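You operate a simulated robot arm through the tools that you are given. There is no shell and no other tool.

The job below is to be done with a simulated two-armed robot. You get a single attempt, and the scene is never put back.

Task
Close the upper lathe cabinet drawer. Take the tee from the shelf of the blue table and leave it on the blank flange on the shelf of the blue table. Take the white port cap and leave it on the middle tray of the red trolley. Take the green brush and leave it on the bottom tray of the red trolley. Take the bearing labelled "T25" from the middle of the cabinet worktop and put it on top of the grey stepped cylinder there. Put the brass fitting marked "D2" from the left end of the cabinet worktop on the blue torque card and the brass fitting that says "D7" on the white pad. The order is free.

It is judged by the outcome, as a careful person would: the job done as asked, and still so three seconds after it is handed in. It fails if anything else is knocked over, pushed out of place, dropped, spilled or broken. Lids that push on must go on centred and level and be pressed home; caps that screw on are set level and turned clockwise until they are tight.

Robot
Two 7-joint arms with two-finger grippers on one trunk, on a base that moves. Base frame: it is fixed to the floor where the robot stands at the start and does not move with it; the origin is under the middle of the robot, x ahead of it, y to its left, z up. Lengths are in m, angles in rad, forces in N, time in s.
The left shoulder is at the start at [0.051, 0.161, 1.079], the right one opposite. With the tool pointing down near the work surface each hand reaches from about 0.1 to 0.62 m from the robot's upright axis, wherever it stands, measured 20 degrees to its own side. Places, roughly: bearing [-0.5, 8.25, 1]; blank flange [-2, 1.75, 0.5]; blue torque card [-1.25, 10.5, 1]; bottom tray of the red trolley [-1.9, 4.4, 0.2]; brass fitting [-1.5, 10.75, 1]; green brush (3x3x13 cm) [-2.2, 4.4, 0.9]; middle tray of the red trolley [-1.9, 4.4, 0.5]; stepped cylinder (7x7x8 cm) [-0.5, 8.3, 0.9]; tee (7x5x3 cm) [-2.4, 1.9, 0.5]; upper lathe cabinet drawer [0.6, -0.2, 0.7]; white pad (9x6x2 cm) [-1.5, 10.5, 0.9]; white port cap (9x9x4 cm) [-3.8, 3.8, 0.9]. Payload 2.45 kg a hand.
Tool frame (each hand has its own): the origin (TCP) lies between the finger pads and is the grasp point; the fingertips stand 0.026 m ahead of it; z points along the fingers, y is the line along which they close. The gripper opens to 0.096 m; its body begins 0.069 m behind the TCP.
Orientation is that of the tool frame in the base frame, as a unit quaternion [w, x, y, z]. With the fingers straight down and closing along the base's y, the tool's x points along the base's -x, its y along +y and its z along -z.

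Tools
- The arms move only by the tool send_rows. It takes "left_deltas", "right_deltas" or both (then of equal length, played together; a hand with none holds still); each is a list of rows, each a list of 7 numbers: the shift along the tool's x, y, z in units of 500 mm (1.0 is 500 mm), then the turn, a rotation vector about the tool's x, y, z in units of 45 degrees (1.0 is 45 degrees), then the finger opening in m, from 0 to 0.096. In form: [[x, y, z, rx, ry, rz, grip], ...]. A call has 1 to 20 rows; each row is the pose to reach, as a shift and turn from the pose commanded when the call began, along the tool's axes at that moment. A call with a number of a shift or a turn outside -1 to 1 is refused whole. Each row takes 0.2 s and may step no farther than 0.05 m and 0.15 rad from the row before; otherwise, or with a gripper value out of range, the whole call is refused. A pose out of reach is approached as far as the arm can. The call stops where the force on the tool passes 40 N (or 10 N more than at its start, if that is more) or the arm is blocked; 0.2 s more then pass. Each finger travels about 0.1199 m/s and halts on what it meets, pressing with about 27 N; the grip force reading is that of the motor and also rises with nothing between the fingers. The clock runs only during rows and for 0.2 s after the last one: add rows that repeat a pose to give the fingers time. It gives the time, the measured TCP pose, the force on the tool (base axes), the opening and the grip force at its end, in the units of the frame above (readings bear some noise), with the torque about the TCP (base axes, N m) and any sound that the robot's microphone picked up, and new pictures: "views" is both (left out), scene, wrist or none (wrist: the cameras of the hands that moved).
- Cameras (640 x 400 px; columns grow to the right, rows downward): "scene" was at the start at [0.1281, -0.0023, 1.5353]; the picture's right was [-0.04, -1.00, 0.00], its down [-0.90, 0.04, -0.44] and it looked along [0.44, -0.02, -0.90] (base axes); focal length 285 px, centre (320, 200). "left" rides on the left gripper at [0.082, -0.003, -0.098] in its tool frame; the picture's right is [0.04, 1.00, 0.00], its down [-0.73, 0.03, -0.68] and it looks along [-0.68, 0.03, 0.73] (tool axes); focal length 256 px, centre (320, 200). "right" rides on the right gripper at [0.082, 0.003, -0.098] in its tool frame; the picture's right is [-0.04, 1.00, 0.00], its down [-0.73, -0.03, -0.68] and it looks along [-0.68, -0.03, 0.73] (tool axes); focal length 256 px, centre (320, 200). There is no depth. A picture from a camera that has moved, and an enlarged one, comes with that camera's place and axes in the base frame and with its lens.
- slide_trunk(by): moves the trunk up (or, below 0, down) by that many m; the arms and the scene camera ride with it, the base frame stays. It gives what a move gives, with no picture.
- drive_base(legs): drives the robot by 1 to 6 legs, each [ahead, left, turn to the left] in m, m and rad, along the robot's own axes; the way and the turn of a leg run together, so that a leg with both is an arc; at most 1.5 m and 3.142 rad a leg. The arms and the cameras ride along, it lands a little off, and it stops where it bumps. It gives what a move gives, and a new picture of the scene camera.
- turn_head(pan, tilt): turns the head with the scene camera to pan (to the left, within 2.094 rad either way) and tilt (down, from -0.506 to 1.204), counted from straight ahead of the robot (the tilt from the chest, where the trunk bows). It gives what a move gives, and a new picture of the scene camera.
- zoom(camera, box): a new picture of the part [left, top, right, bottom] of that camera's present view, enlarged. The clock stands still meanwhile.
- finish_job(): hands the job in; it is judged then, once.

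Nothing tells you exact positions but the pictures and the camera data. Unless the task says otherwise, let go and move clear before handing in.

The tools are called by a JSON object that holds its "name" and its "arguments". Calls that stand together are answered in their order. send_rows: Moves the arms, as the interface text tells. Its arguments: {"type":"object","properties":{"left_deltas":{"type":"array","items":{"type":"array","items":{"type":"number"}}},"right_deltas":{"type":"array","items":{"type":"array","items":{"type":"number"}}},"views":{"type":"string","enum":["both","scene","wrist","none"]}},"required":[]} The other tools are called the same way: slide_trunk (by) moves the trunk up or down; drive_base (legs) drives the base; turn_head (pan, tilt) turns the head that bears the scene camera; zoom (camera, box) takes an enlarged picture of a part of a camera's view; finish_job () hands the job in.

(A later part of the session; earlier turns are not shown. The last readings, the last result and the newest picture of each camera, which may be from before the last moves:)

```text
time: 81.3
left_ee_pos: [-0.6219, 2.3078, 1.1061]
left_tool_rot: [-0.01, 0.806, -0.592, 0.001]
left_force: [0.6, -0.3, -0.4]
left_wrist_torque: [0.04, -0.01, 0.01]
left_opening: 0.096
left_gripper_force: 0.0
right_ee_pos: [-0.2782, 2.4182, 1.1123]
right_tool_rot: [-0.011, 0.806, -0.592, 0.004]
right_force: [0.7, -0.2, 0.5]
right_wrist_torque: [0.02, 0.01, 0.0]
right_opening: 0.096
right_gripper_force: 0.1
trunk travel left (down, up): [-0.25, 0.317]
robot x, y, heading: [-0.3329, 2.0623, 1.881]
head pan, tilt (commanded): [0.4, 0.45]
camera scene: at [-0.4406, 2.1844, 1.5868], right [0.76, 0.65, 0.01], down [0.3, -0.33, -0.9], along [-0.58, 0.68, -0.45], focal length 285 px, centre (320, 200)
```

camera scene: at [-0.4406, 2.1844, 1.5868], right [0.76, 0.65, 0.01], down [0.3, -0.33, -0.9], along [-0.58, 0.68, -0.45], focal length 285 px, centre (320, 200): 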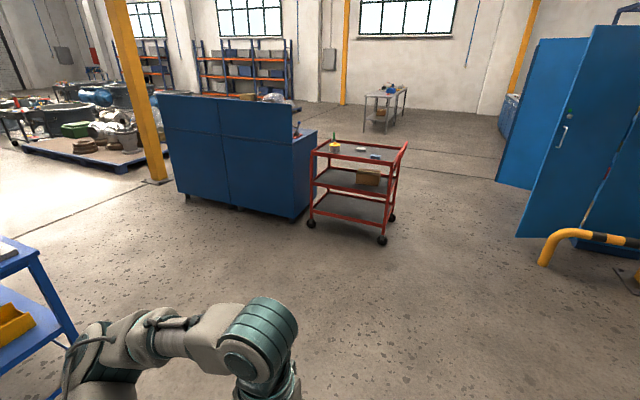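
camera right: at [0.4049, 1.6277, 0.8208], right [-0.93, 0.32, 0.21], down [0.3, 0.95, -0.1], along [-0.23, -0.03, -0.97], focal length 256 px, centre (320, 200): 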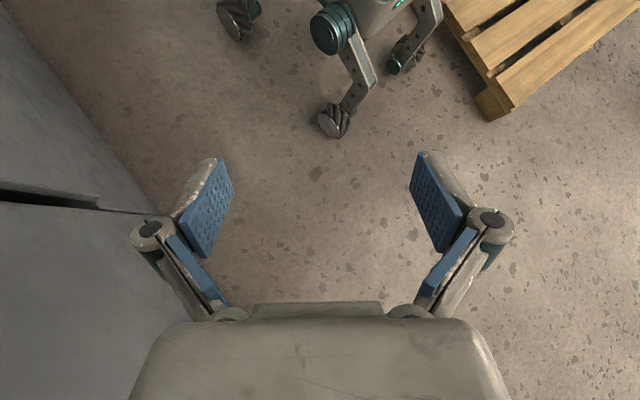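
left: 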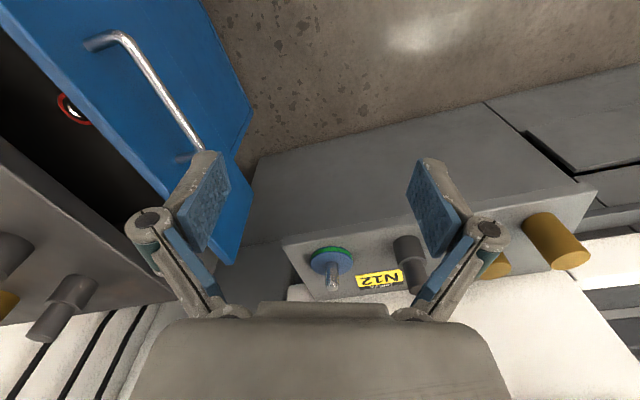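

I can see the blue table with its shelf, a white-grey disc that is probably the flange, a yellow bin and a small brass piece behind it. I'll zoom in on them.

{"name": "turn_head", "arguments": {"pan": 1.3, "tilt": 0.5}}

{"name": "zoom", "arguments": {"camera": "scene", "box": [190, 120, 370, 320]}}

{"name": "zoom", "arguments": {"camera": "scene", "box": [230, 180, 340, 260]}}

```text
time: 82.5
left_ee_pos: [-0.5896, 2.318, 1.1108]
left_tool_rot: [0.001, 0.804, -0.594, -0.007]
left_force: [0.8, 0.1, 0.3]
left_wrist_torque: [0.0, 0.07, -0.04]
left_opening: 0.0961
left_gripper_force: 0.1
right_ee_pos: [-0.2461, 2.4293, 1.1092]
right_tool_rot: [0.0, 0.805, -0.594, -0.004]
right_force: [0.4, 0.2, 0.4]
right_wrist_torque: [-0.07, 0.04, 0.0]
right_opening: 0.0959
right_gripper_force: 0.1
trunk travel left (down, up): [-0.25, 0.317]
robot x, y, heading: [-0.3261, 2.0644, 1.876]
head pan, tilt (commanded): [1.3, 0.499]
camera scene: at [-0.4011, 2.1334, 1.5855], right [-0.04, 1.0, -0.01], down [0.46, 0.01, -0.89], along [-0.89, -0.04, -0.46], focal length 285 px, centre (320, 200)
```

scene: 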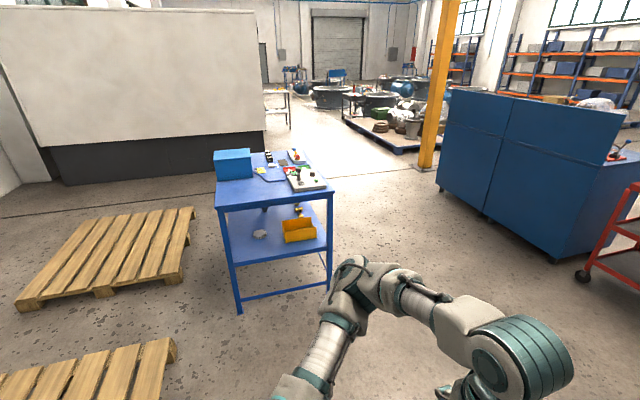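

```text
2.00 times, centred on (280, 220) of scene
camera zoom: at [-0.4011, 2.1334, 1.5855], right [-0.04, 1.0, -0.01], down [0.46, 0.01, -0.89], along [-0.89, -0.04, -0.46], focal length 570 px, centre (400, 160)
```

zoom: 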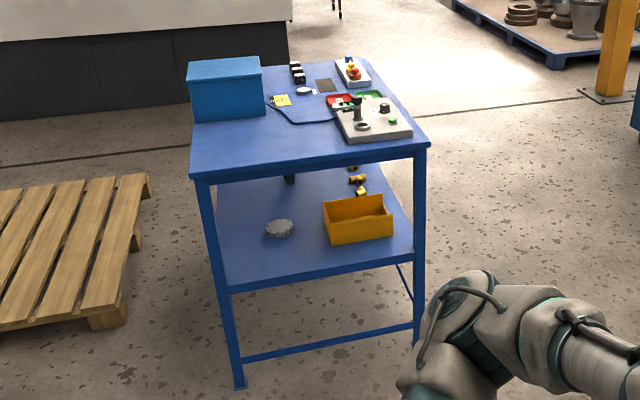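

```text
5.00 times, centred on (285, 220) of scene
camera zoom: at [-0.4011, 2.1334, 1.5855], right [-0.04, 1.0, -0.01], down [0.46, 0.01, -0.89], along [-0.89, -0.04, -0.46], focal length 1426 px, centre (495, 100)
```

zoom: 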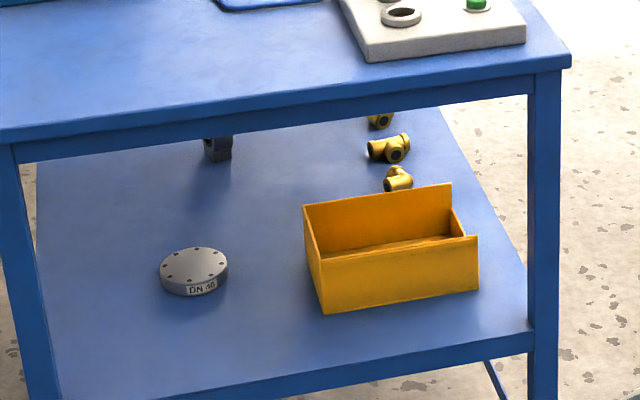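

The shelf holds the "DN 40" flange, a yellow bin and three brass pieces near the north edge; the middle one at about (-2.42,1.87) is the tee. I'll drive around to the north side of the table.

{"name": "drive_base", "arguments": {"legs": [[0, 0, 0.87], [1.5, 0, 0], [0.9, 0, 0], [0, 0, 2.267]]}}

```text
time: 102.0
left_ee_pos: [-2.232, 2.7256, 1.1012]
left_tool_rot: [-0.008, 0.576, 0.817, -0.021]
left_force: [2.6, -0.2, -0.1]
left_wrist_torque: [0.03, 0.18, 0.04]
left_opening: 0.0961
left_gripper_force: 0.1
right_ee_pos: [-2.5704, 2.6036, 1.1176]
right_tool_rot: [-0.01, 0.576, 0.817, -0.02]
right_force: [0.8, 0.4, -0.2]
right_wrist_torque: [-0.09, 0.1, 0.0]
right_opening: 0.0961
right_gripper_force: 0.0
trunk travel left (down, up): [-0.25, 0.317]
robot x, y, heading: [-2.5561, 2.9498, -1.225]
head pan, tilt (commanded): [1.3, 0.499]
camera scene: at [-2.3904, 2.9188, 1.5792], right [0.08, -1.0, 0.01], down [-0.51, -0.04, -0.86], along [0.86, 0.06, -0.51], focal length 285 px, centre (320, 200)
```

scene: 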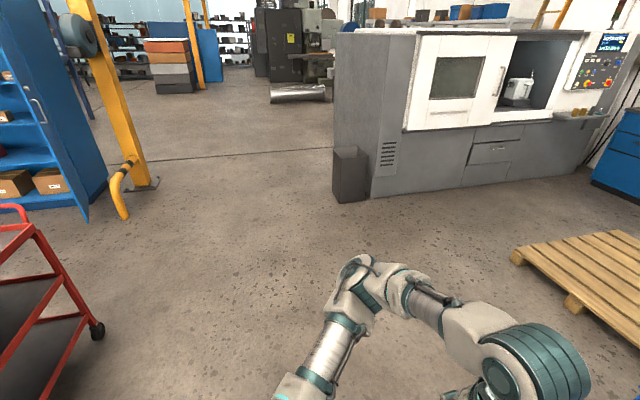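

{"name": "turn_head", "arguments": {"pan": 0.0, "tilt": 0.75}}

{"name": "zoom", "arguments": {"camera": "scene", "box": [160, 60, 480, 260]}}

```text
time: 103.5
left_ee_pos: [-2.257, 2.7208, 1.1079]
left_tool_rot: [0.001, 0.575, 0.818, -0.009]
left_force: [0.4, 0.4, 0.7]
left_wrist_torque: [-0.04, 0.02, -0.04]
left_opening: 0.096
left_gripper_force: 0.1
right_ee_pos: [-2.5969, 2.5969, 1.1134]
right_tool_rot: [-0.002, 0.575, 0.818, -0.011]
right_force: [0.4, 0.9, -0.1]
right_wrist_torque: [-0.03, 0.01, 0.0]
right_opening: 0.096
right_gripper_force: 0.0
trunk travel left (down, up): [-0.25, 0.317]
robot x, y, heading: [-2.5503, 2.9553, -1.227]
head pan, tilt (commanded): [0.0, 0.75]
camera scene: at [-2.5122, 2.812, 1.5614], right [-0.94, -0.34, -0.01], down [-0.23, 0.65, -0.73], along [0.25, -0.68, -0.68], focal length 285 px, centre (320, 200)
```

scene: 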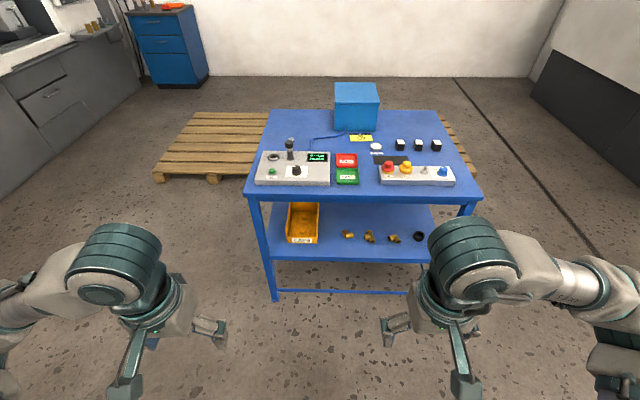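

```text
2.00 times, centred on (320, 160) of scene
camera zoom: at [-2.5122, 2.812, 1.5614], right [-0.94, -0.34, -0.01], down [-0.23, 0.65, -0.73], along [0.25, -0.68, -0.68], focal length 570 px, centre (320, 280)
```

zoom: 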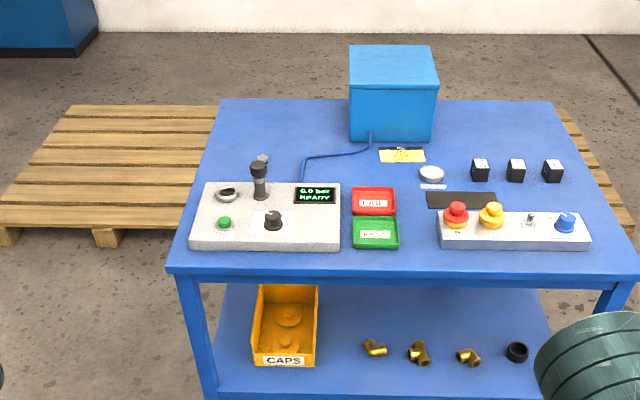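

{"name": "zoom", "arguments": {"camera": "scene", "box": [280, 190, 440, 290]}}

```text
4.00 times, centred on (360, 240) of scene
camera zoom: at [-2.5122, 2.812, 1.5614], right [-0.94, -0.34, -0.01], down [-0.23, 0.65, -0.73], along [0.25, -0.68, -0.68], focal length 1141 px, centre (160, 40)
```

zoom: 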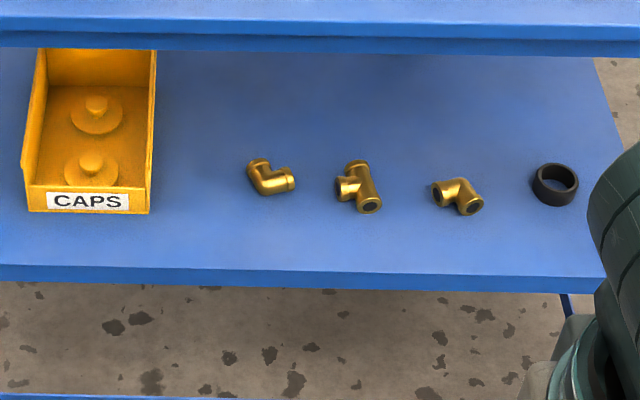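

The tee is the middle piece, at about (-2.43,1.87,0.445) on the shelf (shelf top z≈0.43, 11 cm in from the edge). I'll approach the table's north side.

{"name": "drive_base", "arguments": {"legs": [[0, 0, -0.04], [0.45, -0.04, 0]]}}

{"name": "turn_head", "arguments": {"pan": 0.0, "tilt": 1.0}}

```text
time: 106.6
left_ee_pos: [-2.2193, 2.2472, 1.1154]
left_tool_rot: [0.013, 0.595, 0.804, 0.005]
left_force: [-1.1, -0.4, 0.2]
left_wrist_torque: [0.0, -0.05, -0.02]
left_opening: 0.096
left_gripper_force: 0.1
right_ee_pos: [-2.5638, 2.1397, 1.1077]
right_tool_rot: [0.01, 0.595, 0.804, 0.005]
right_force: [-0.1, -0.8, 0.0]
right_wrist_torque: [0.09, -0.13, -0.02]
right_opening: 0.096
right_gripper_force: 0.1
trunk travel left (down, up): [-0.25, 0.317]
robot x, y, heading: [-2.4641, 2.5045, -1.268]
head pan, tilt (commanded): [0.0, 0.75]
camera scene: at [-2.4513, 2.3586, 1.5615], right [-0.95, -0.3, -0.02], down [-0.19, 0.66, -0.73], along [0.23, -0.69, -0.68], focal length 285 px, centre (320, 200)
```

scene: 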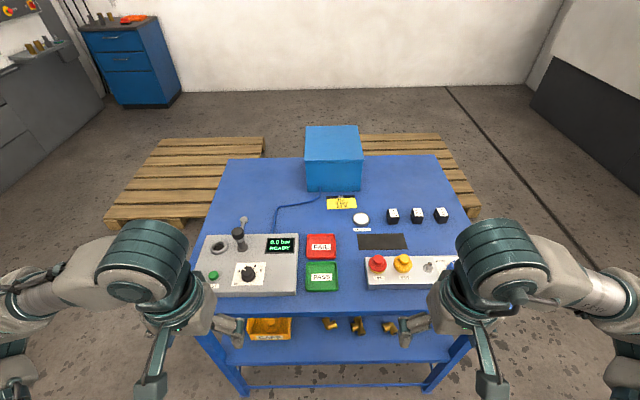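

```text
time: 107.4
left_ee_pos: [-2.2123, 2.2524, 1.1135]
left_tool_rot: [0.01, 0.595, 0.804, -0.001]
left_force: [-0.1, -0.1, -0.5]
left_wrist_torque: [-0.03, -0.06, -0.02]
left_opening: 0.0958
left_gripper_force: 0.0
right_ee_pos: [-2.5559, 2.1444, 1.1111]
right_tool_rot: [0.006, 0.595, 0.804, -0.001]
right_force: [-0.1, 0.1, 0.5]
right_wrist_torque: [0.02, -0.01, 0.0]
right_opening: 0.0959
right_gripper_force: 0.1
trunk travel left (down, up): [-0.25, 0.317]
robot x, y, heading: [-2.4694, 2.5062, -1.27]
head pan, tilt (commanded): [0.0, 1.0]
camera scene: at [-2.4234, 2.3792, 1.5424], right [-0.95, -0.3, 0.0], down [-0.26, 0.8, -0.54], along [0.16, -0.51, -0.84], focal length 285 px, centre (320, 200)
```

scene: 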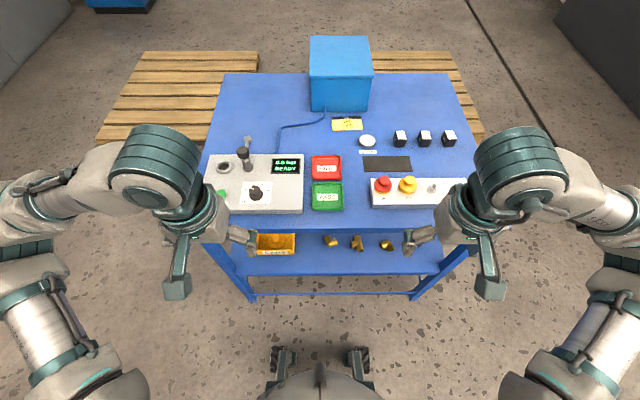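

The robot is about 0.62 m from the tee, facing it squarely. I'll lower the trunk so the right hand can reach under the tabletop.

{"name": "slide_trunk", "arguments": {"by": -0.2}}

{"name": "zoom", "arguments": {"camera": "right", "box": [0, 0, 640, 400]}}

```text
time: 109.5
left_ee_pos: [-2.1753, 2.2653, 0.909]
left_tool_rot: [0.002, 0.593, 0.805, -0.013]
left_force: [1.8, 0.5, 0.6]
left_wrist_torque: [0.01, 0.09, 0.01]
left_opening: 0.0964
left_gripper_force: 0.1
right_ee_pos: [-2.521, 2.1576, 0.9176]
right_tool_rot: [0.0, 0.593, 0.805, -0.013]
right_force: [0.6, 1.2, 0.7]
right_wrist_torque: [-0.05, 0.05, -0.01]
right_opening: 0.0959
right_gripper_force: 0.1
trunk travel left (down, up): [-0.05, 0.517]
robot x, y, heading: [-2.4595, 2.5074, -1.269]
head pan, tilt (commanded): [0.0, 1.0]
```

```text
1.00 times, centred on (320, 200) of right (not enlarged: the box is as wide or as high as the picture)
camera zoom: at [-2.5406, 2.2384, 1.0142], right [0.97, 0.26, -0.02], down [0.2, -0.69, 0.69], along [0.16, -0.67, -0.72], focal length 256 px, centre (320, 200)
```

zoom: 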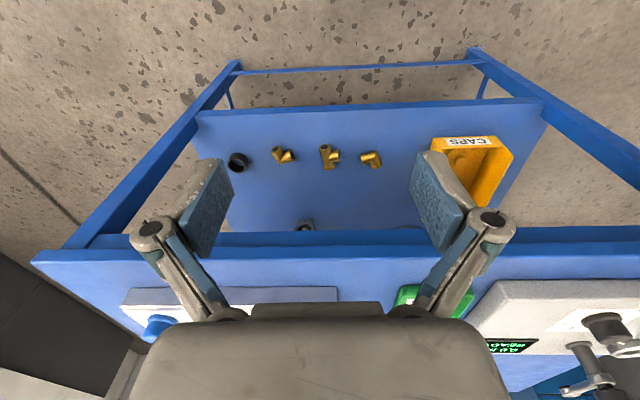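

{"name": "zoom", "arguments": {"camera": "right", "box": [250, 120, 410, 220]}}

```text
4.00 times, centred on (330, 170) of right
camera zoom: at [-2.5406, 2.2384, 1.0142], right [0.97, 0.26, -0.02], down [0.2, -0.69, 0.69], along [0.16, -0.67, -0.72], focal length 1024 px, centre (280, 320)
```

zoom: 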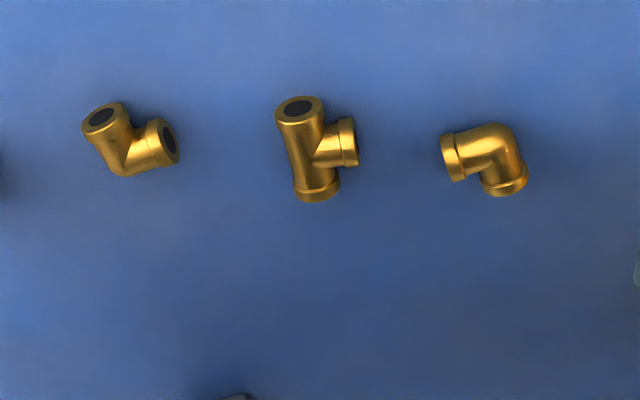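

The tee's run points roughly north–south with its branch to the east. I'll pitch the right hand 45° forward, yaw to match the branch axis, and lower it to just outside the shelf edge.

{"name": "send_rows", "arguments": {"right_deltas": [[-0.019, -0.0066, 0.0885, -0.0085, -0.0997, -0.0204, 0.09], [-0.038, -0.0131, 0.177, -0.0169, -0.1995, -0.0409, 0.085], [-0.057, -0.0197, 0.2655, -0.0254, -0.2993, -0.0613, 0.08], [-0.076, -0.0262, 0.354, -0.0339, -0.399, -0.0817, 0.075], [-0.095, -0.0328, 0.4425, -0.0424, -0.4988, -0.1022, 0.075], [-0.114, -0.0394, 0.531, -0.0508, -0.5985, -0.1226, 0.075], [-0.133, -0.0459, 0.6195, -0.0593, -0.6983, -0.143, 0.075], [-0.152, -0.0525, 0.708, -0.0678, -0.798, -0.1634, 0.075], [-0.171, -0.059, 0.7965, -0.0762, -0.8978, -0.1839, 0.075], [-0.19, -0.0656, 0.885, -0.0847, -0.9975, -0.2043, 0.075]], "views": "both"}}

```text
time: 111.7
left_ee_pos: [-2.1995, 2.2574, 0.912]
left_tool_rot: [0.006, 0.595, 0.804, -0.003]
left_force: [0.6, -0.4, 0.3]
left_wrist_torque: [-0.05, 0.02, 0.01]
left_opening: 0.0959
left_gripper_force: 0.1
right_ee_pos: [-2.5292, 2.0269, 0.5391]
right_tool_rot: [0.261, 0.515, 0.8, -0.163]
right_force: [-0.4, -0.1, 0.7]
right_wrist_torque: [-0.01, 0.05, -0.02]
right_opening: 0.075
right_gripper_force: 0.0
right hand out of reach, approached as far as the arm can: row 2, 3, 4, 5, 6, 7, 8, 9, 10
trunk travel left (down, up): [-0.05, 0.517]
robot x, y, heading: [-2.4646, 2.5081, -1.266]
head pan, tilt (commanded): [0.0, 1.0]
camera scene: at [-2.3686, 2.1741, 1.3043], right [-0.95, -0.3, -0.01], down [-0.25, 0.81, -0.54], along [0.16, -0.51, -0.84], focal length 285 px, centre (320, 200)
camera right: at [-2.5784, 2.1416, 0.5719], right [0.92, 0.39, 0.03], down [0.05, -0.2, 0.98], along [0.39, -0.9, -0.2], focal length 256 px, centre (320, 200)
```

scene: 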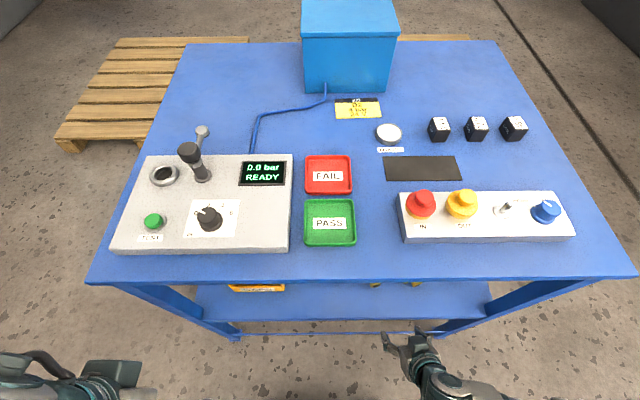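
right: 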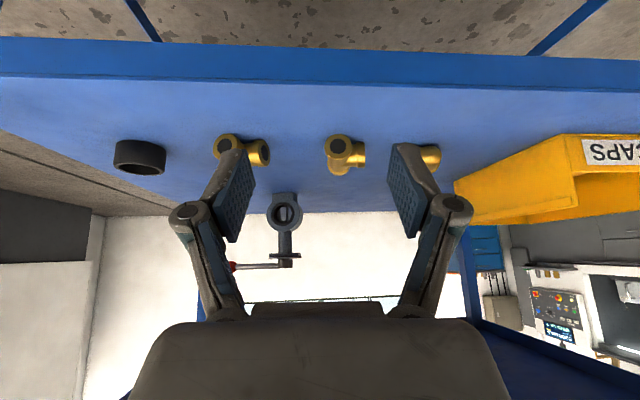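

With the trunk lowered the shoulders also came forward, so the hand is too close to the body for this pose. I'll back up 0.22 m and try again.

{"name": "drive_base", "arguments": {"legs": [[-0.22, 0, 0]]}}

```text
time: 113.4
left_ee_pos: [-2.2572, 2.4702, 0.9111]
left_tool_rot: [0.005, 0.593, 0.805, -0.007]
left_force: [0.4, 1.0, 0.2]
left_wrist_torque: [0.0, -0.01, 0.0]
left_opening: 0.0963
left_gripper_force: 0.0
right_ee_pos: [-2.5886, 2.238, 0.5419]
right_tool_rot: [0.26, 0.513, 0.801, -0.164]
right_force: [1.6, 1.0, 0.4]
right_wrist_torque: [0.02, 0.06, -0.05]
right_opening: 0.0747
right_gripper_force: 0.0
trunk travel left (down, up): [-0.05, 0.517]
robot x, y, heading: [-2.5287, 2.7189, -1.264]
head pan, tilt (commanded): [0.0, 1.0]
camera scene: at [-2.4201, 2.3889, 1.3046], right [-0.95, -0.3, 0.01], down [-0.26, 0.8, -0.54], along [0.16, -0.51, -0.84], focal length 285 px, centre (320, 200)
```

scene: 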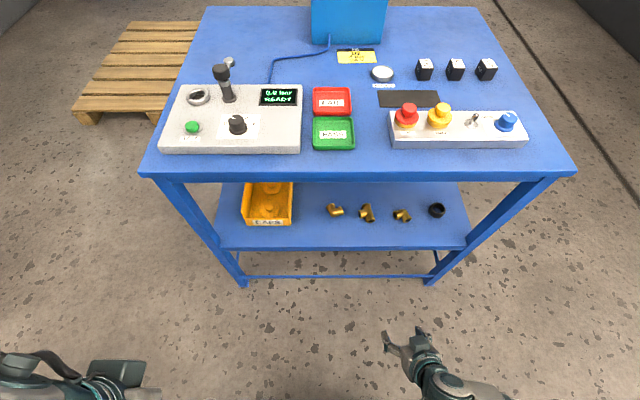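

{"name": "zoom", "arguments": {"camera": "scene", "box": [310, 180, 450, 270]}}

```text
4.44 times, centred on (380, 225) of scene
camera zoom: at [-2.4201, 2.3889, 1.3046], right [-0.95, -0.3, 0.01], down [-0.26, 0.8, -0.54], along [0.16, -0.51, -0.84], focal length 1268 px, centre (53, 89)
```

zoom: 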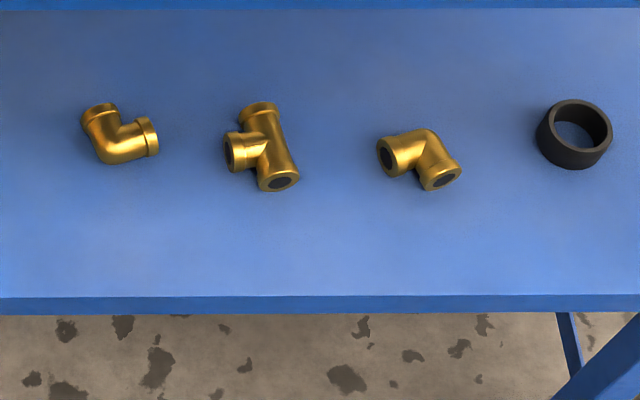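

{"name": "send_rows", "arguments": {"right_deltas": [[-0.04, -0.007, 0.062, -0.006, -0.041, -0.008, 0.075], [-0.081, -0.014, 0.124, -0.011, -0.082, -0.016, 0.075], [-0.121, -0.02, 0.187, -0.017, -0.122, -0.025, 0.075], [-0.162, -0.027, 0.249, -0.022, -0.163, -0.033, 0.075], [-0.202, -0.034, 0.311, -0.028, -0.204, -0.041, 0.075], [-0.202, -0.034, 0.311, -0.028, -0.204, -0.041, 0.075]], "views": "both"}}

```text
time: 114.8
left_ee_pos: [-2.2642, 2.4716, 0.9137]
left_tool_rot: [0.01, 0.594, 0.804, -0.004]
left_force: [0.0, -0.4, 0.2]
left_wrist_torque: [0.01, 0.0, -0.01]
left_opening: 0.0961
left_gripper_force: 0.0
right_ee_pos: [-2.574, 2.0779, 0.4703]
right_tool_rot: [0.327, 0.484, 0.788, -0.195]
right_force: [-1.0, -0.4, -0.4]
right_wrist_torque: [0.01, 0.01, 0.01]
right_opening: 0.0752
right_gripper_force: 0.1
right hand out of reach, approached as far as the arm can: row 3, 4, 5, 6
trunk travel left (down, up): [-0.05, 0.517]
robot x, y, heading: [-2.5299, 2.7136, -1.264]
head pan, tilt (commanded): [0.0, 1.0]
camera scene: at [-2.4275, 2.3856, 1.3044], right [-0.95, -0.3, 0.0], down [-0.25, 0.81, -0.54], along [0.16, -0.51, -0.84], focal length 285 px, centre (320, 200)
camera right: at [-2.6302, 2.1937, 0.4828], right [0.9, 0.43, 0.04], down [-0.01, -0.06, 1.0], along [0.43, -0.9, -0.04], focal length 256 px, centre (320, 200)
```

scene: 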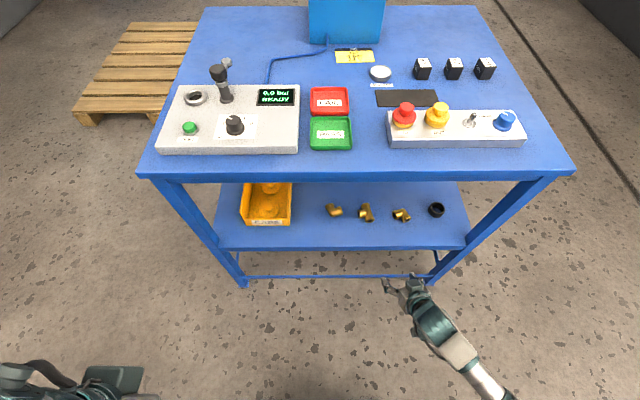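
right: 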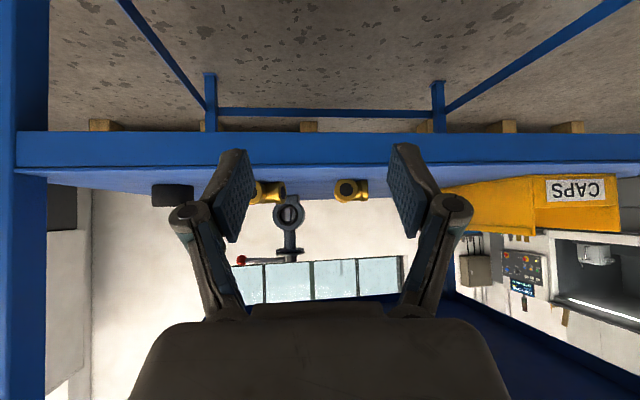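

It's still a bit too close to the shoulder. I'll back up another 0.1 m.

{"name": "drive_base", "arguments": {"legs": [[-0.1, 0, 0]]}}

```text
time: 116.0
left_ee_pos: [-2.2916, 2.5671, 0.9134]
left_tool_rot: [0.009, 0.593, 0.805, -0.006]
left_force: [0.2, 0.5, -0.5]
left_wrist_torque: [-0.03, 0.0, 0.01]
left_opening: 0.0959
left_gripper_force: 0.1
right_ee_pos: [-2.602, 2.1731, 0.4715]
right_tool_rot: [0.326, 0.484, 0.788, -0.196]
right_force: [0.4, -0.3, 0.1]
right_wrist_torque: [0.02, 0.02, 0.02]
right_opening: 0.0751
right_gripper_force: 0.0
trunk travel left (down, up): [-0.05, 0.517]
robot x, y, heading: [-2.5599, 2.8084, -1.266]
head pan, tilt (commanded): [0.0, 1.0]
camera scene: at [-2.4546, 2.4813, 1.3047], right [-0.95, -0.3, 0.0], down [-0.26, 0.8, -0.54], along [0.16, -0.51, -0.84], focal length 285 px, centre (320, 200)
```

scene: 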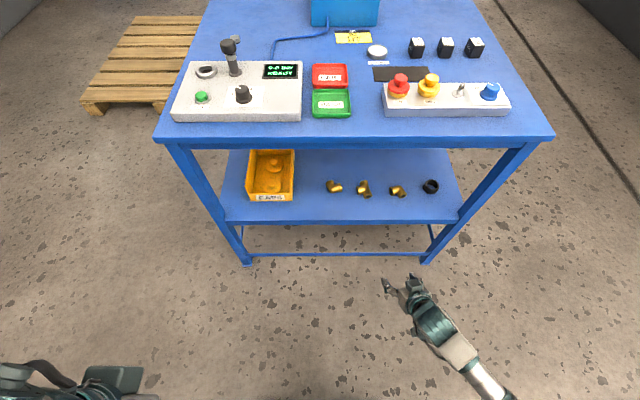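

{"name": "send_rows", "arguments": {"right_deltas": [[-0.06, 0.012, 0.054, 0, 0, 0, 0.075], [-0.12, 0.025, 0.107, 0, 0, 0, 0.075], [-0.18, 0.037, 0.161, 0, 0, 0, 0.075], [-0.18, 0.037, 0.161, 0, 0, 0, 0.075]], "views": "both"}}

```text
time: 117.0
left_ee_pos: [-2.2943, 2.571, 0.9139]
left_tool_rot: [0.012, 0.593, 0.805, -0.007]
left_force: [0.6, -0.3, 0.4]
left_wrist_torque: [0.03, 0.01, -0.03]
left_opening: 0.0962
left_gripper_force: 0.0
right_ee_pos: [-2.531, 2.0751, 0.48]
right_tool_rot: [0.328, 0.483, 0.787, -0.197]
right_force: [0.0, -0.5, 0.2]
right_wrist_torque: [0.01, 0.02, -0.04]
right_opening: 0.0749
right_gripper_force: 0.0
trunk travel left (down, up): [-0.05, 0.517]
robot x, y, heading: [-2.5577, 2.8086, -1.267]
head pan, tilt (commanded): [0.0, 1.0]
camera scene: at [-2.4546, 2.4793, 1.3042], right [-0.95, -0.3, 0.0], down [-0.26, 0.81, -0.54], along [0.16, -0.51, -0.84], focal length 285 px, centre (320, 200)
camera right: at [-2.5871, 2.1902, 0.4919], right [0.9, 0.43, 0.03], down [-0.01, -0.05, 1.0], along [0.43, -0.9, -0.04], focal length 256 px, centre (320, 200)
```

scene: 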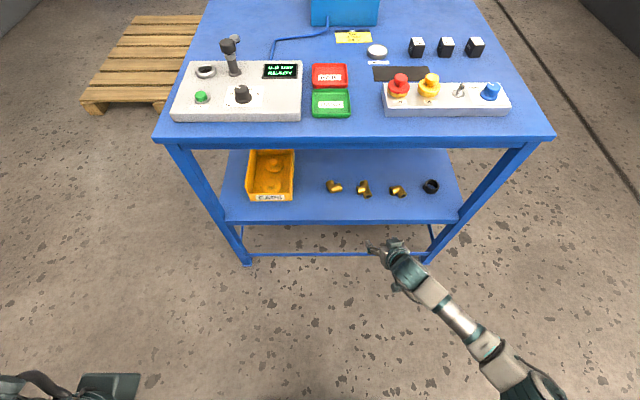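
right: 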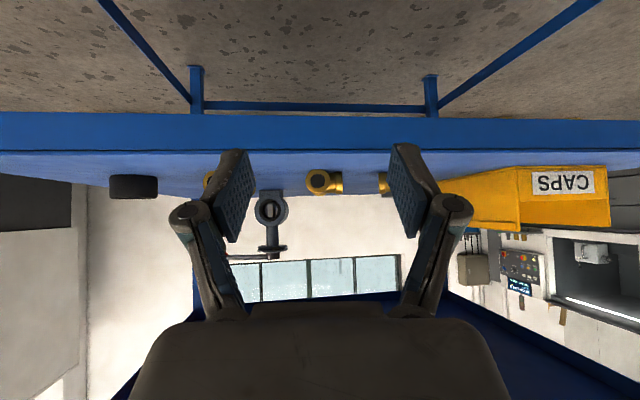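

The pre-grasp pose is reached and the tee is centred between the fingers. I'll go in under the tabletop and then down the last 2 cm.

{"name": "send_rows", "arguments": {"right_deltas": [[-0.0624, 0.002, 0.0624, 0, 0, 0, 0.075], [-0.1249, 0.004, 0.1249, 0, 0, 0, 0.075], [-0.1873, 0.006, 0.1873, 0, 0, 0, 0.075], [-0.2498, 0.008, 0.2498, 0, 0, 0, 0.075], [-0.3, 0.01, 0.3, 0, 0, 0, 0.075], [-0.3, 0.01, 0.3, 0, 0, 0, 0.075]], "views": "both"}}

```text
time: 118.3
left_ee_pos: [-2.295, 2.57, 0.9149]
left_tool_rot: [0.011, 0.594, 0.805, -0.008]
left_force: [-0.9, -0.3, 0.0]
left_wrist_torque: [-0.03, -0.03, 0.04]
left_opening: 0.0961
left_gripper_force: 0.1
right_ee_pos: [-2.4477, 1.9254, 0.4854]
right_tool_rot: [0.329, 0.484, 0.787, -0.197]
right_force: [0.8, -0.1, 0.1]
right_wrist_torque: [0.03, -0.02, 0.01]
right_opening: 0.0748
right_gripper_force: 0.2
right hand out of reach, approached as far as the arm can: row 4, 5, 6
trunk travel left (down, up): [-0.05, 0.517]
robot x, y, heading: [-2.561, 2.8091, -1.267]
head pan, tilt (commanded): [0.0, 1.0]
camera scene: at [-2.4559, 2.4774, 1.3038], right [-0.95, -0.3, 0.0], down [-0.25, 0.81, -0.53], along [0.16, -0.51, -0.85], focal length 285 px, centre (320, 200)
camera right: at [-2.5035, 2.0408, 0.4971], right [0.9, 0.43, 0.04], down [-0.01, -0.05, 1.0], along [0.43, -0.9, -0.04], focal length 256 px, centre (320, 200)
```

scene: 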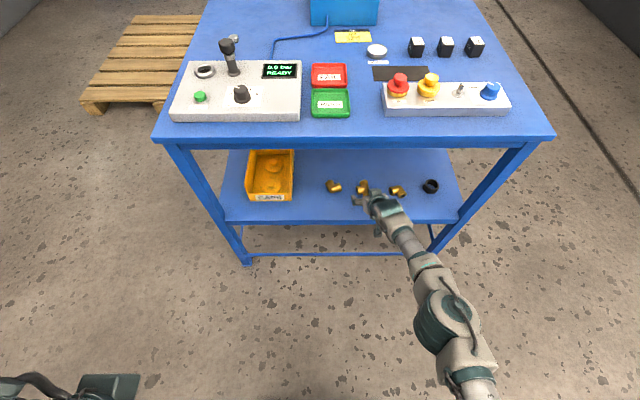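
right: 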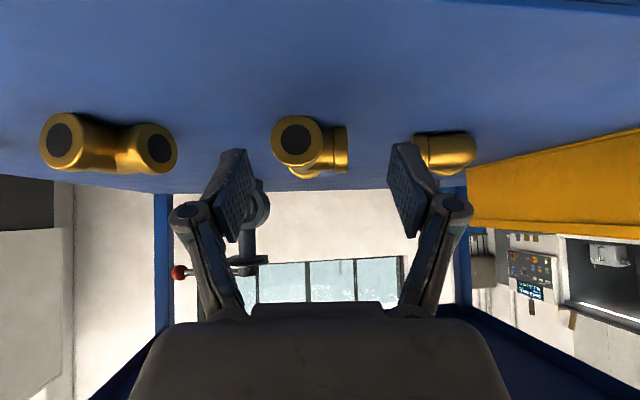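

The arm is near full reach, 5 cm short. I'll bring the base 5 cm forward instead.

{"name": "drive_base", "arguments": {"legs": [[0.05, 0, 0]]}}

{"name": "zoom", "arguments": {"camera": "right", "box": [0, 0, 640, 400]}}

```text
time: 119.3
left_ee_pos: [-2.2777, 2.5201, 0.9147]
left_tool_rot: [0.01, 0.593, 0.805, -0.007]
left_force: [0.6, 0.1, 0.5]
left_wrist_torque: [0.0, 0.01, -0.01]
left_opening: 0.0959
left_gripper_force: 0.1
right_ee_pos: [-2.4311, 1.8779, 0.4821]
right_tool_rot: [0.326, 0.483, 0.788, -0.196]
right_force: [0.6, -0.2, -0.5]
right_wrist_torque: [-0.05, -0.03, -0.01]
right_opening: 0.075
right_gripper_force: 0.0
trunk travel left (down, up): [-0.05, 0.517]
robot x, y, heading: [-2.5442, 2.765, -1.267]
head pan, tilt (commanded): [0.0, 1.0]
camera scene: at [-2.4393, 2.4291, 1.3034], right [-0.95, -0.3, 0.0], down [-0.26, 0.81, -0.53], along [0.16, -0.51, -0.85], focal length 285 px, centre (320, 200)
```

scene: 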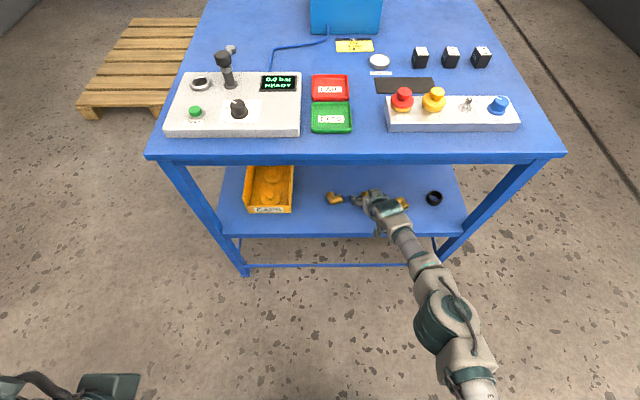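

```text
1.00 times, centred on (320, 200) of right (not enlarged: the box is as wide or as high as the picture)
camera zoom: at [-2.4877, 1.9937, 0.4957], right [0.9, 0.43, 0.04], down [-0.01, -0.05, 1.0], along [0.43, -0.9, -0.04], focal length 256 px, centre (320, 200)
```

zoom: 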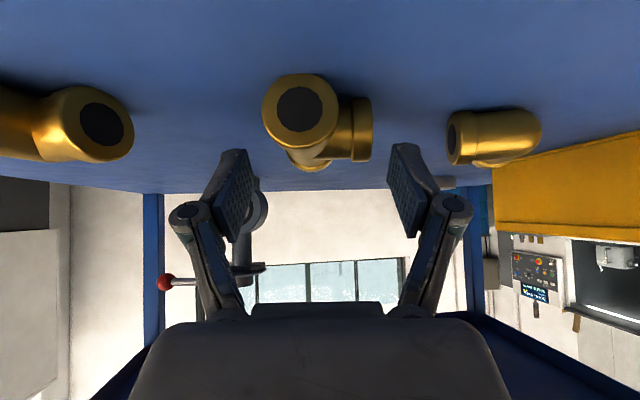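

{"name": "send_rows", "arguments": {"right_deltas": [[0, 0, 0, 0, 0, 0, 0.075]], "views": "none"}}

```text
time: 119.7
left_ee_pos: [-2.2796, 2.5266, 0.9175]
left_tool_rot: [0.012, 0.593, 0.805, -0.009]
left_force: [-0.4, -0.6, 0.9]
left_wrist_torque: [0.02, -0.03, 0.01]
left_opening: 0.096
left_gripper_force: 0.1
right_ee_pos: [-2.431, 1.8772, 0.4876]
right_tool_rot: [0.329, 0.482, 0.788, -0.198]
right_force: [0.6, 0.1, -0.5]
right_wrist_torque: [-0.02, -0.02, -0.03]
right_opening: 0.0748
right_gripper_force: 0.2
trunk travel left (down, up): [-0.05, 0.517]
robot x, y, heading: [-2.5453, 2.7651, -1.263]
head pan, tilt (commanded): [0.0, 1.0]
```

{"name": "send_rows", "arguments": {"right_deltas": [[0.013, 0, 0.013, 0, 0, 0, 0.075], [0.026, 0, 0.026, 0, 0, 0, 0.075], [0.039, 0, 0.039, 0, 0, 0, 0.075], [0.039, 0, 0.039, 0, 0, 0, 0.075]], "views": "both"}}

```text
time: 120.7
left_ee_pos: [-2.2789, 2.5264, 0.9161]
left_tool_rot: [0.013, 0.592, 0.806, -0.008]
left_force: [1.0, -0.3, 0.1]
left_wrist_torque: [-0.01, -0.01, 0.03]
left_opening: 0.0961
left_gripper_force: 0.0
right_ee_pos: [-2.4319, 1.8808, 0.4794]
right_tool_rot: [0.329, 0.482, 0.787, -0.199]
right_force: [1.0, 0.4, 0.7]
right_wrist_torque: [0.01, 0.02, 0.0]
right_opening: 0.0751
right_gripper_force: 0.0
right hand out of reach, approached as far as the arm can: row 2, 3, 4
trunk travel left (down, up): [-0.05, 0.517]
robot x, y, heading: [-2.5456, 2.7655, -1.262]
head pan, tilt (commanded): [0.0, 1.0]
camera scene: at [-2.4386, 2.431, 1.3038], right [-0.95, -0.3, 0.0], down [-0.26, 0.81, -0.53], along [0.16, -0.51, -0.85], focal length 285 px, centre (320, 200)
camera right: at [-2.4876, 1.9952, 0.491], right [0.9, 0.43, 0.03], down [-0.01, -0.05, 1.0], along [0.43, -0.9, -0.04], focal length 256 px, centre (320, 200)
```

scene: 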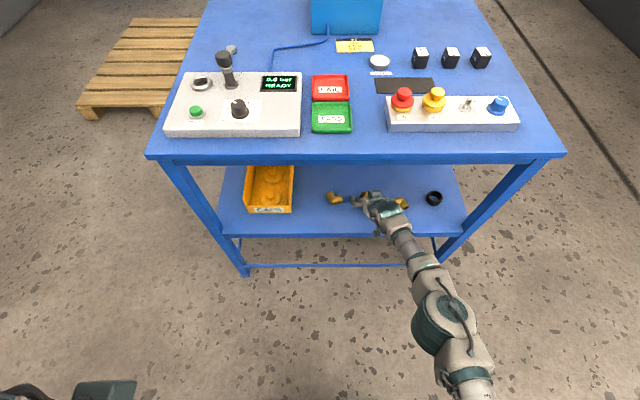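
right: 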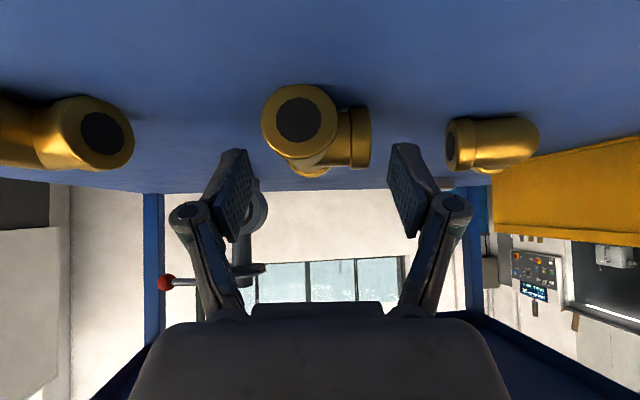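

The arm can't go lower from here, so I'll lower the trunk the last 2 cm.

{"name": "slide_trunk", "arguments": {"by": -0.02}}

{"name": "zoom", "arguments": {"camera": "right", "box": [0, 0, 640, 400]}}

```text
time: 121.3
left_ee_pos: [-2.2792, 2.5286, 0.8974]
left_tool_rot: [0.013, 0.593, 0.805, -0.01]
left_force: [0.8, 0.7, 0.0]
left_wrist_torque: [-0.01, 0.01, 0.01]
left_opening: 0.0963
left_gripper_force: 0.0
right_ee_pos: [-2.4319, 1.882, 0.4618]
right_tool_rot: [0.33, 0.482, 0.787, -0.198]
right_force: [1.1, -2.2, 9.8]
right_wrist_torque: [-0.17, 0.11, 0.02]
right_opening: 0.0761
right_gripper_force: 0.8
trunk travel left (down, up): [-0.03, 0.537]
robot x, y, heading: [-2.542, 2.7641, -1.265]
head pan, tilt (commanded): [0.0, 1.0]
```

```text
1.00 times, centred on (320, 200) of right (not enlarged: the box is as wide or as high as the picture)
camera zoom: at [-2.4882, 1.9967, 0.4727], right [0.9, 0.43, 0.03], down [-0.02, -0.04, 1.0], along [0.43, -0.9, -0.03], focal length 256 px, centre (320, 200)
```

zoom: 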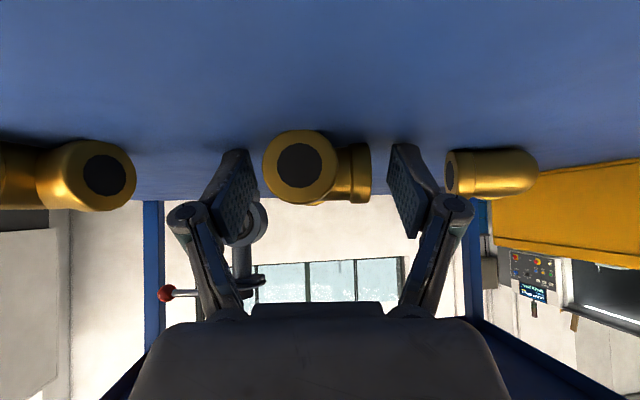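

The fingertips are just touching the shelf (10 N). I'll lift 4 mm and close on the tee.

{"name": "slide_trunk", "arguments": {"by": 0.004}}

{"name": "send_rows", "arguments": {"right_deltas": [[0, 0, 0, 0, 0, 0, 0.06], [0, 0, 0, 0, 0, 0, 0.05], [0, 0, 0, 0, 0, 0, 0.03], [0, 0, 0, 0, 0, 0, 0.02], [0, 0, 0, 0, 0, 0, 0.02]], "views": "wrist"}}

```text
time: 121.9
left_ee_pos: [-2.2779, 2.5277, 0.9006]
left_tool_rot: [0.012, 0.592, 0.806, -0.009]
left_force: [0.1, -0.3, -0.2]
left_wrist_torque: [0.04, -0.01, 0.03]
left_opening: 0.096
left_gripper_force: 0.1
right_ee_pos: [-2.4331, 1.8822, 0.4616]
right_tool_rot: [0.329, 0.482, 0.788, -0.197]
right_force: [-0.1, 0.1, 0.2]
right_wrist_torque: [0.04, -0.01, 0.01]
right_opening: 0.0756
right_gripper_force: 0.3
trunk travel left (down, up): [-0.034, 0.533]
robot x, y, heading: [-2.5427, 2.7627, -1.26]
head pan, tilt (commanded): [0.0, 1.0]
```

```text
time: 123.1
left_ee_pos: [-2.2797, 2.5269, 0.9017]
left_tool_rot: [0.014, 0.593, 0.805, -0.009]
left_force: [0.3, 0.0, 0.2]
left_wrist_torque: [0.0, 0.0, 0.01]
left_opening: 0.0959
left_gripper_force: 0.0
right_ee_pos: [-2.4333, 1.8805, 0.4659]
right_tool_rot: [0.331, 0.482, 0.787, -0.2]
right_force: [-3.3, -6.2, 12.0]
right_wrist_torque: [-0.16, -0.04, -0.07]
right_opening: 0.0469
right_gripper_force: 27.1
trunk travel left (down, up): [-0.034, 0.533]
robot x, y, heading: [-2.5421, 2.7639, -1.266]
head pan, tilt (commanded): [0.0, 1.0]
camera right: at [-2.4888, 1.996, 0.4771], right [0.9, 0.43, 0.03], down [-0.02, -0.04, 1.0], along [0.43, -0.9, -0.03], focal length 256 px, centre (320, 200)
```

right: 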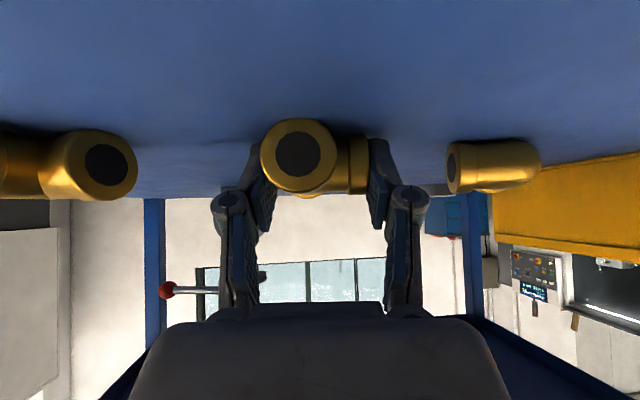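

The fingers closed on the tee at 4.7 cm with full grip force. I'll lift it with the trunk.

{"name": "slide_trunk", "arguments": {"by": 0.05}}

{"name": "zoom", "arguments": {"camera": "right", "box": [0, 0, 640, 400]}}

```text
time: 124.0
left_ee_pos: [-2.2783, 2.5249, 0.9493]
left_tool_rot: [0.012, 0.593, 0.805, -0.007]
left_force: [-0.1, -1.0, -0.1]
left_wrist_torque: [0.09, 0.04, 0.01]
left_opening: 0.0961
left_gripper_force: 0.1
right_ee_pos: [-2.4279, 1.8687, 0.5657]
right_tool_rot: [0.353, 0.473, 0.777, -0.218]
right_force: [0.2, 0.5, -0.7]
right_wrist_torque: [-0.01, -0.02, 0.01]
right_opening: 0.02
right_gripper_force: 0.1
trunk travel left (down, up): [-0.084, 0.483]
robot x, y, heading: [-2.5423, 2.7684, -1.265]
head pan, tilt (commanded): [0.0, 1.0]
```

```text
1.00 times, centred on (320, 200) of right (not enlarged: the box is as wide or as high as the picture)
camera zoom: at [-2.4841, 1.984, 0.569], right [0.9, 0.43, 0.02], down [-0.04, 0.02, 1.0], along [0.43, -0.9, 0.03], focal length 256 px, centre (320, 200)
```

zoom: 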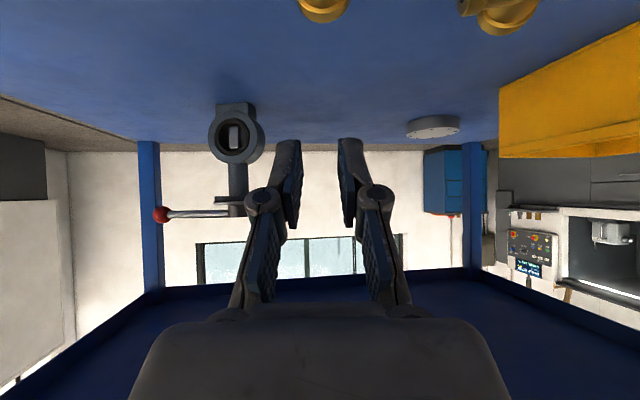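

The tee slipped out: the fingers only caught its edge. It seems still to be in place on the shelf; I'll back out and look.

{"name": "drive_base", "arguments": {"legs": [[-0.2, 0, 0]]}}

{"name": "zoom", "arguments": {"camera": "scene", "box": [290, 120, 450, 220]}}

{"name": "zoom", "arguments": {"camera": "right", "box": [0, 0, 640, 400]}}

```text
time: 125.6
left_ee_pos: [-2.3394, 2.7197, 0.9503]
left_tool_rot: [0.013, 0.594, 0.804, -0.009]
left_force: [0.0, 0.3, -0.5]
left_wrist_torque: [0.01, 0.0, -0.02]
left_opening: 0.0961
left_gripper_force: 0.1
right_ee_pos: [-2.4887, 2.0613, 0.5703]
right_tool_rot: [0.354, 0.472, 0.777, -0.219]
right_force: [-0.6, 0.4, -0.3]
right_wrist_torque: [0.02, 0.02, 0.02]
right_opening: 0.0201
right_gripper_force: 0.0
trunk travel left (down, up): [-0.084, 0.483]
robot x, y, heading: [-2.6055, 2.9552, -1.261]
head pan, tilt (commanded): [0.0, 1.0]
camera scene: at [-2.5126, 2.6649, 1.3504], right [-0.95, -0.3, 0.0], down [-0.26, 0.81, -0.54], along [0.16, -0.51, -0.84], focal length 285 px, centre (320, 200)
```

scene: 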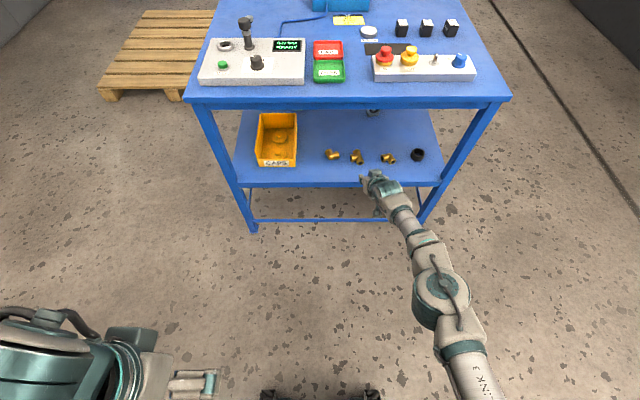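

```text
4.00 times, centred on (370, 170) of scene
camera zoom: at [-2.5126, 2.6649, 1.3504], right [-0.95, -0.3, 0.0], down [-0.26, 0.81, -0.54], along [0.16, -0.51, -0.84], focal length 1141 px, centre (120, 320)
```

zoom: 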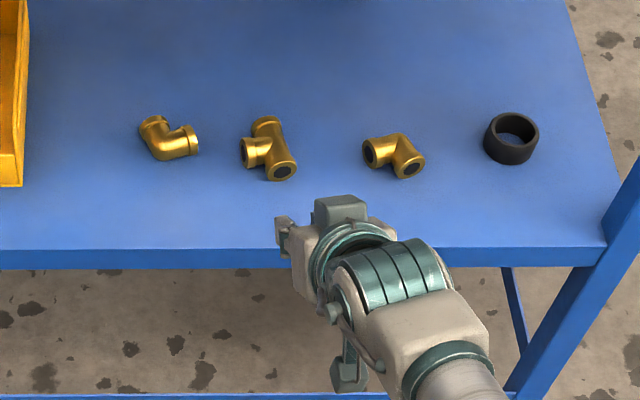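

```text
1.00 times, centred on (320, 200) of right (not enlarged: the box is as wide or as high as the picture)
camera zoom: at [-2.5448, 2.1756, 0.5728], right [0.9, 0.43, 0.02], down [-0.04, 0.02, 1.0], along [0.43, -0.9, 0.04], focal length 256 px, centre (320, 200)
```

zoom: 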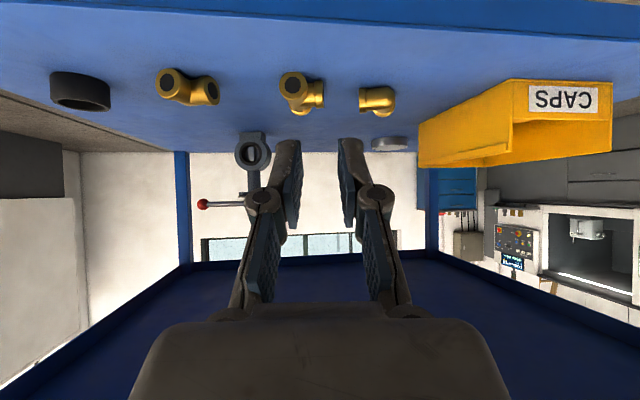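

The tee is untouched in its place. The arm was overstretched and jerked on lifting, so I'll retract it to a comfortable reach and use the base to carry the hand in.

{"name": "send_rows", "arguments": {"right_deltas": [[0.0625, 0.0137, -0.0326, 0, 0.0186, 0.002, 0.03], [0.125, 0.0274, -0.0651, 0, 0.0372, 0.004, 0.05], [0.1874, 0.041, -0.0977, 0, 0.0558, 0.006, 0.075], [0.2499, 0.0547, -0.1302, 0, 0.0744, 0.008, 0.075], [0.3124, 0.0684, -0.1628, 0, 0.093, 0.01, 0.075], [0.3124, 0.0684, -0.1628, 0, 0.093, 0.01, 0.075]], "views": "both"}}

```text
time: 127.0
left_ee_pos: [-2.3424, 2.724, 0.9529]
left_tool_rot: [0.015, 0.592, 0.805, -0.01]
left_force: [-0.6, -0.5, -0.2]
left_wrist_torque: [0.0, 0.01, 0.0]
left_opening: 0.0962
left_gripper_force: 0.1
right_ee_pos: [-2.5349, 2.2231, 0.5083]
right_tool_rot: [0.329, 0.483, 0.786, -0.203]
right_force: [-0.9, -0.6, -0.2]
right_wrist_torque: [-0.03, -0.02, 0.0]
right_opening: 0.0749
right_gripper_force: 0.1
trunk travel left (down, up): [-0.084, 0.483]
robot x, y, heading: [-2.6014, 2.9588, -1.26]
head pan, tilt (commanded): [0.0, 1.0]
camera scene: at [-2.5134, 2.6645, 1.3504], right [-0.95, -0.3, 0.0], down [-0.26, 0.81, -0.54], along [0.16, -0.51, -0.84], focal length 285 px, centre (320, 200)
camera right: at [-2.5908, 2.3385, 0.5188], right [0.9, 0.43, 0.03], down [-0.01, -0.04, 1.0], along [0.43, -0.9, -0.03], focal length 256 px, centre (320, 200)
```

scene: 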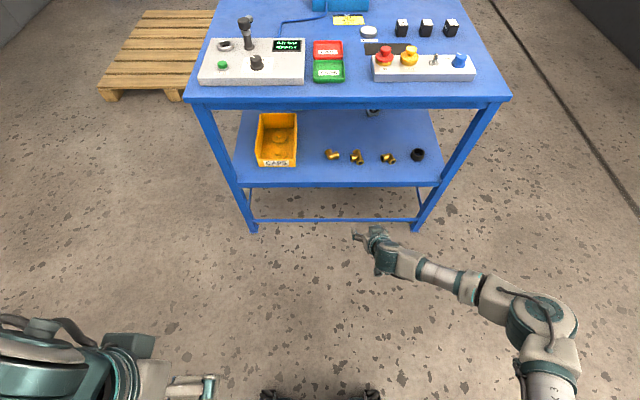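
right: 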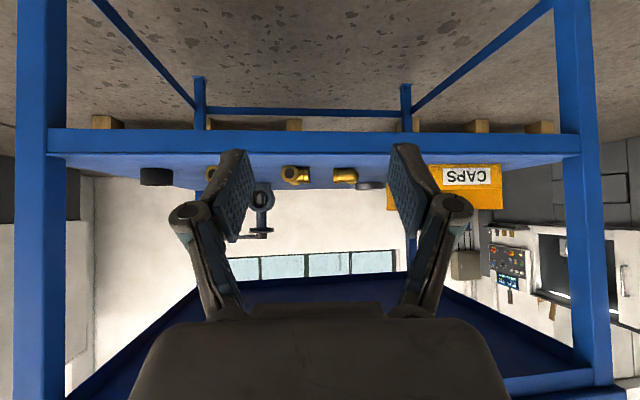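

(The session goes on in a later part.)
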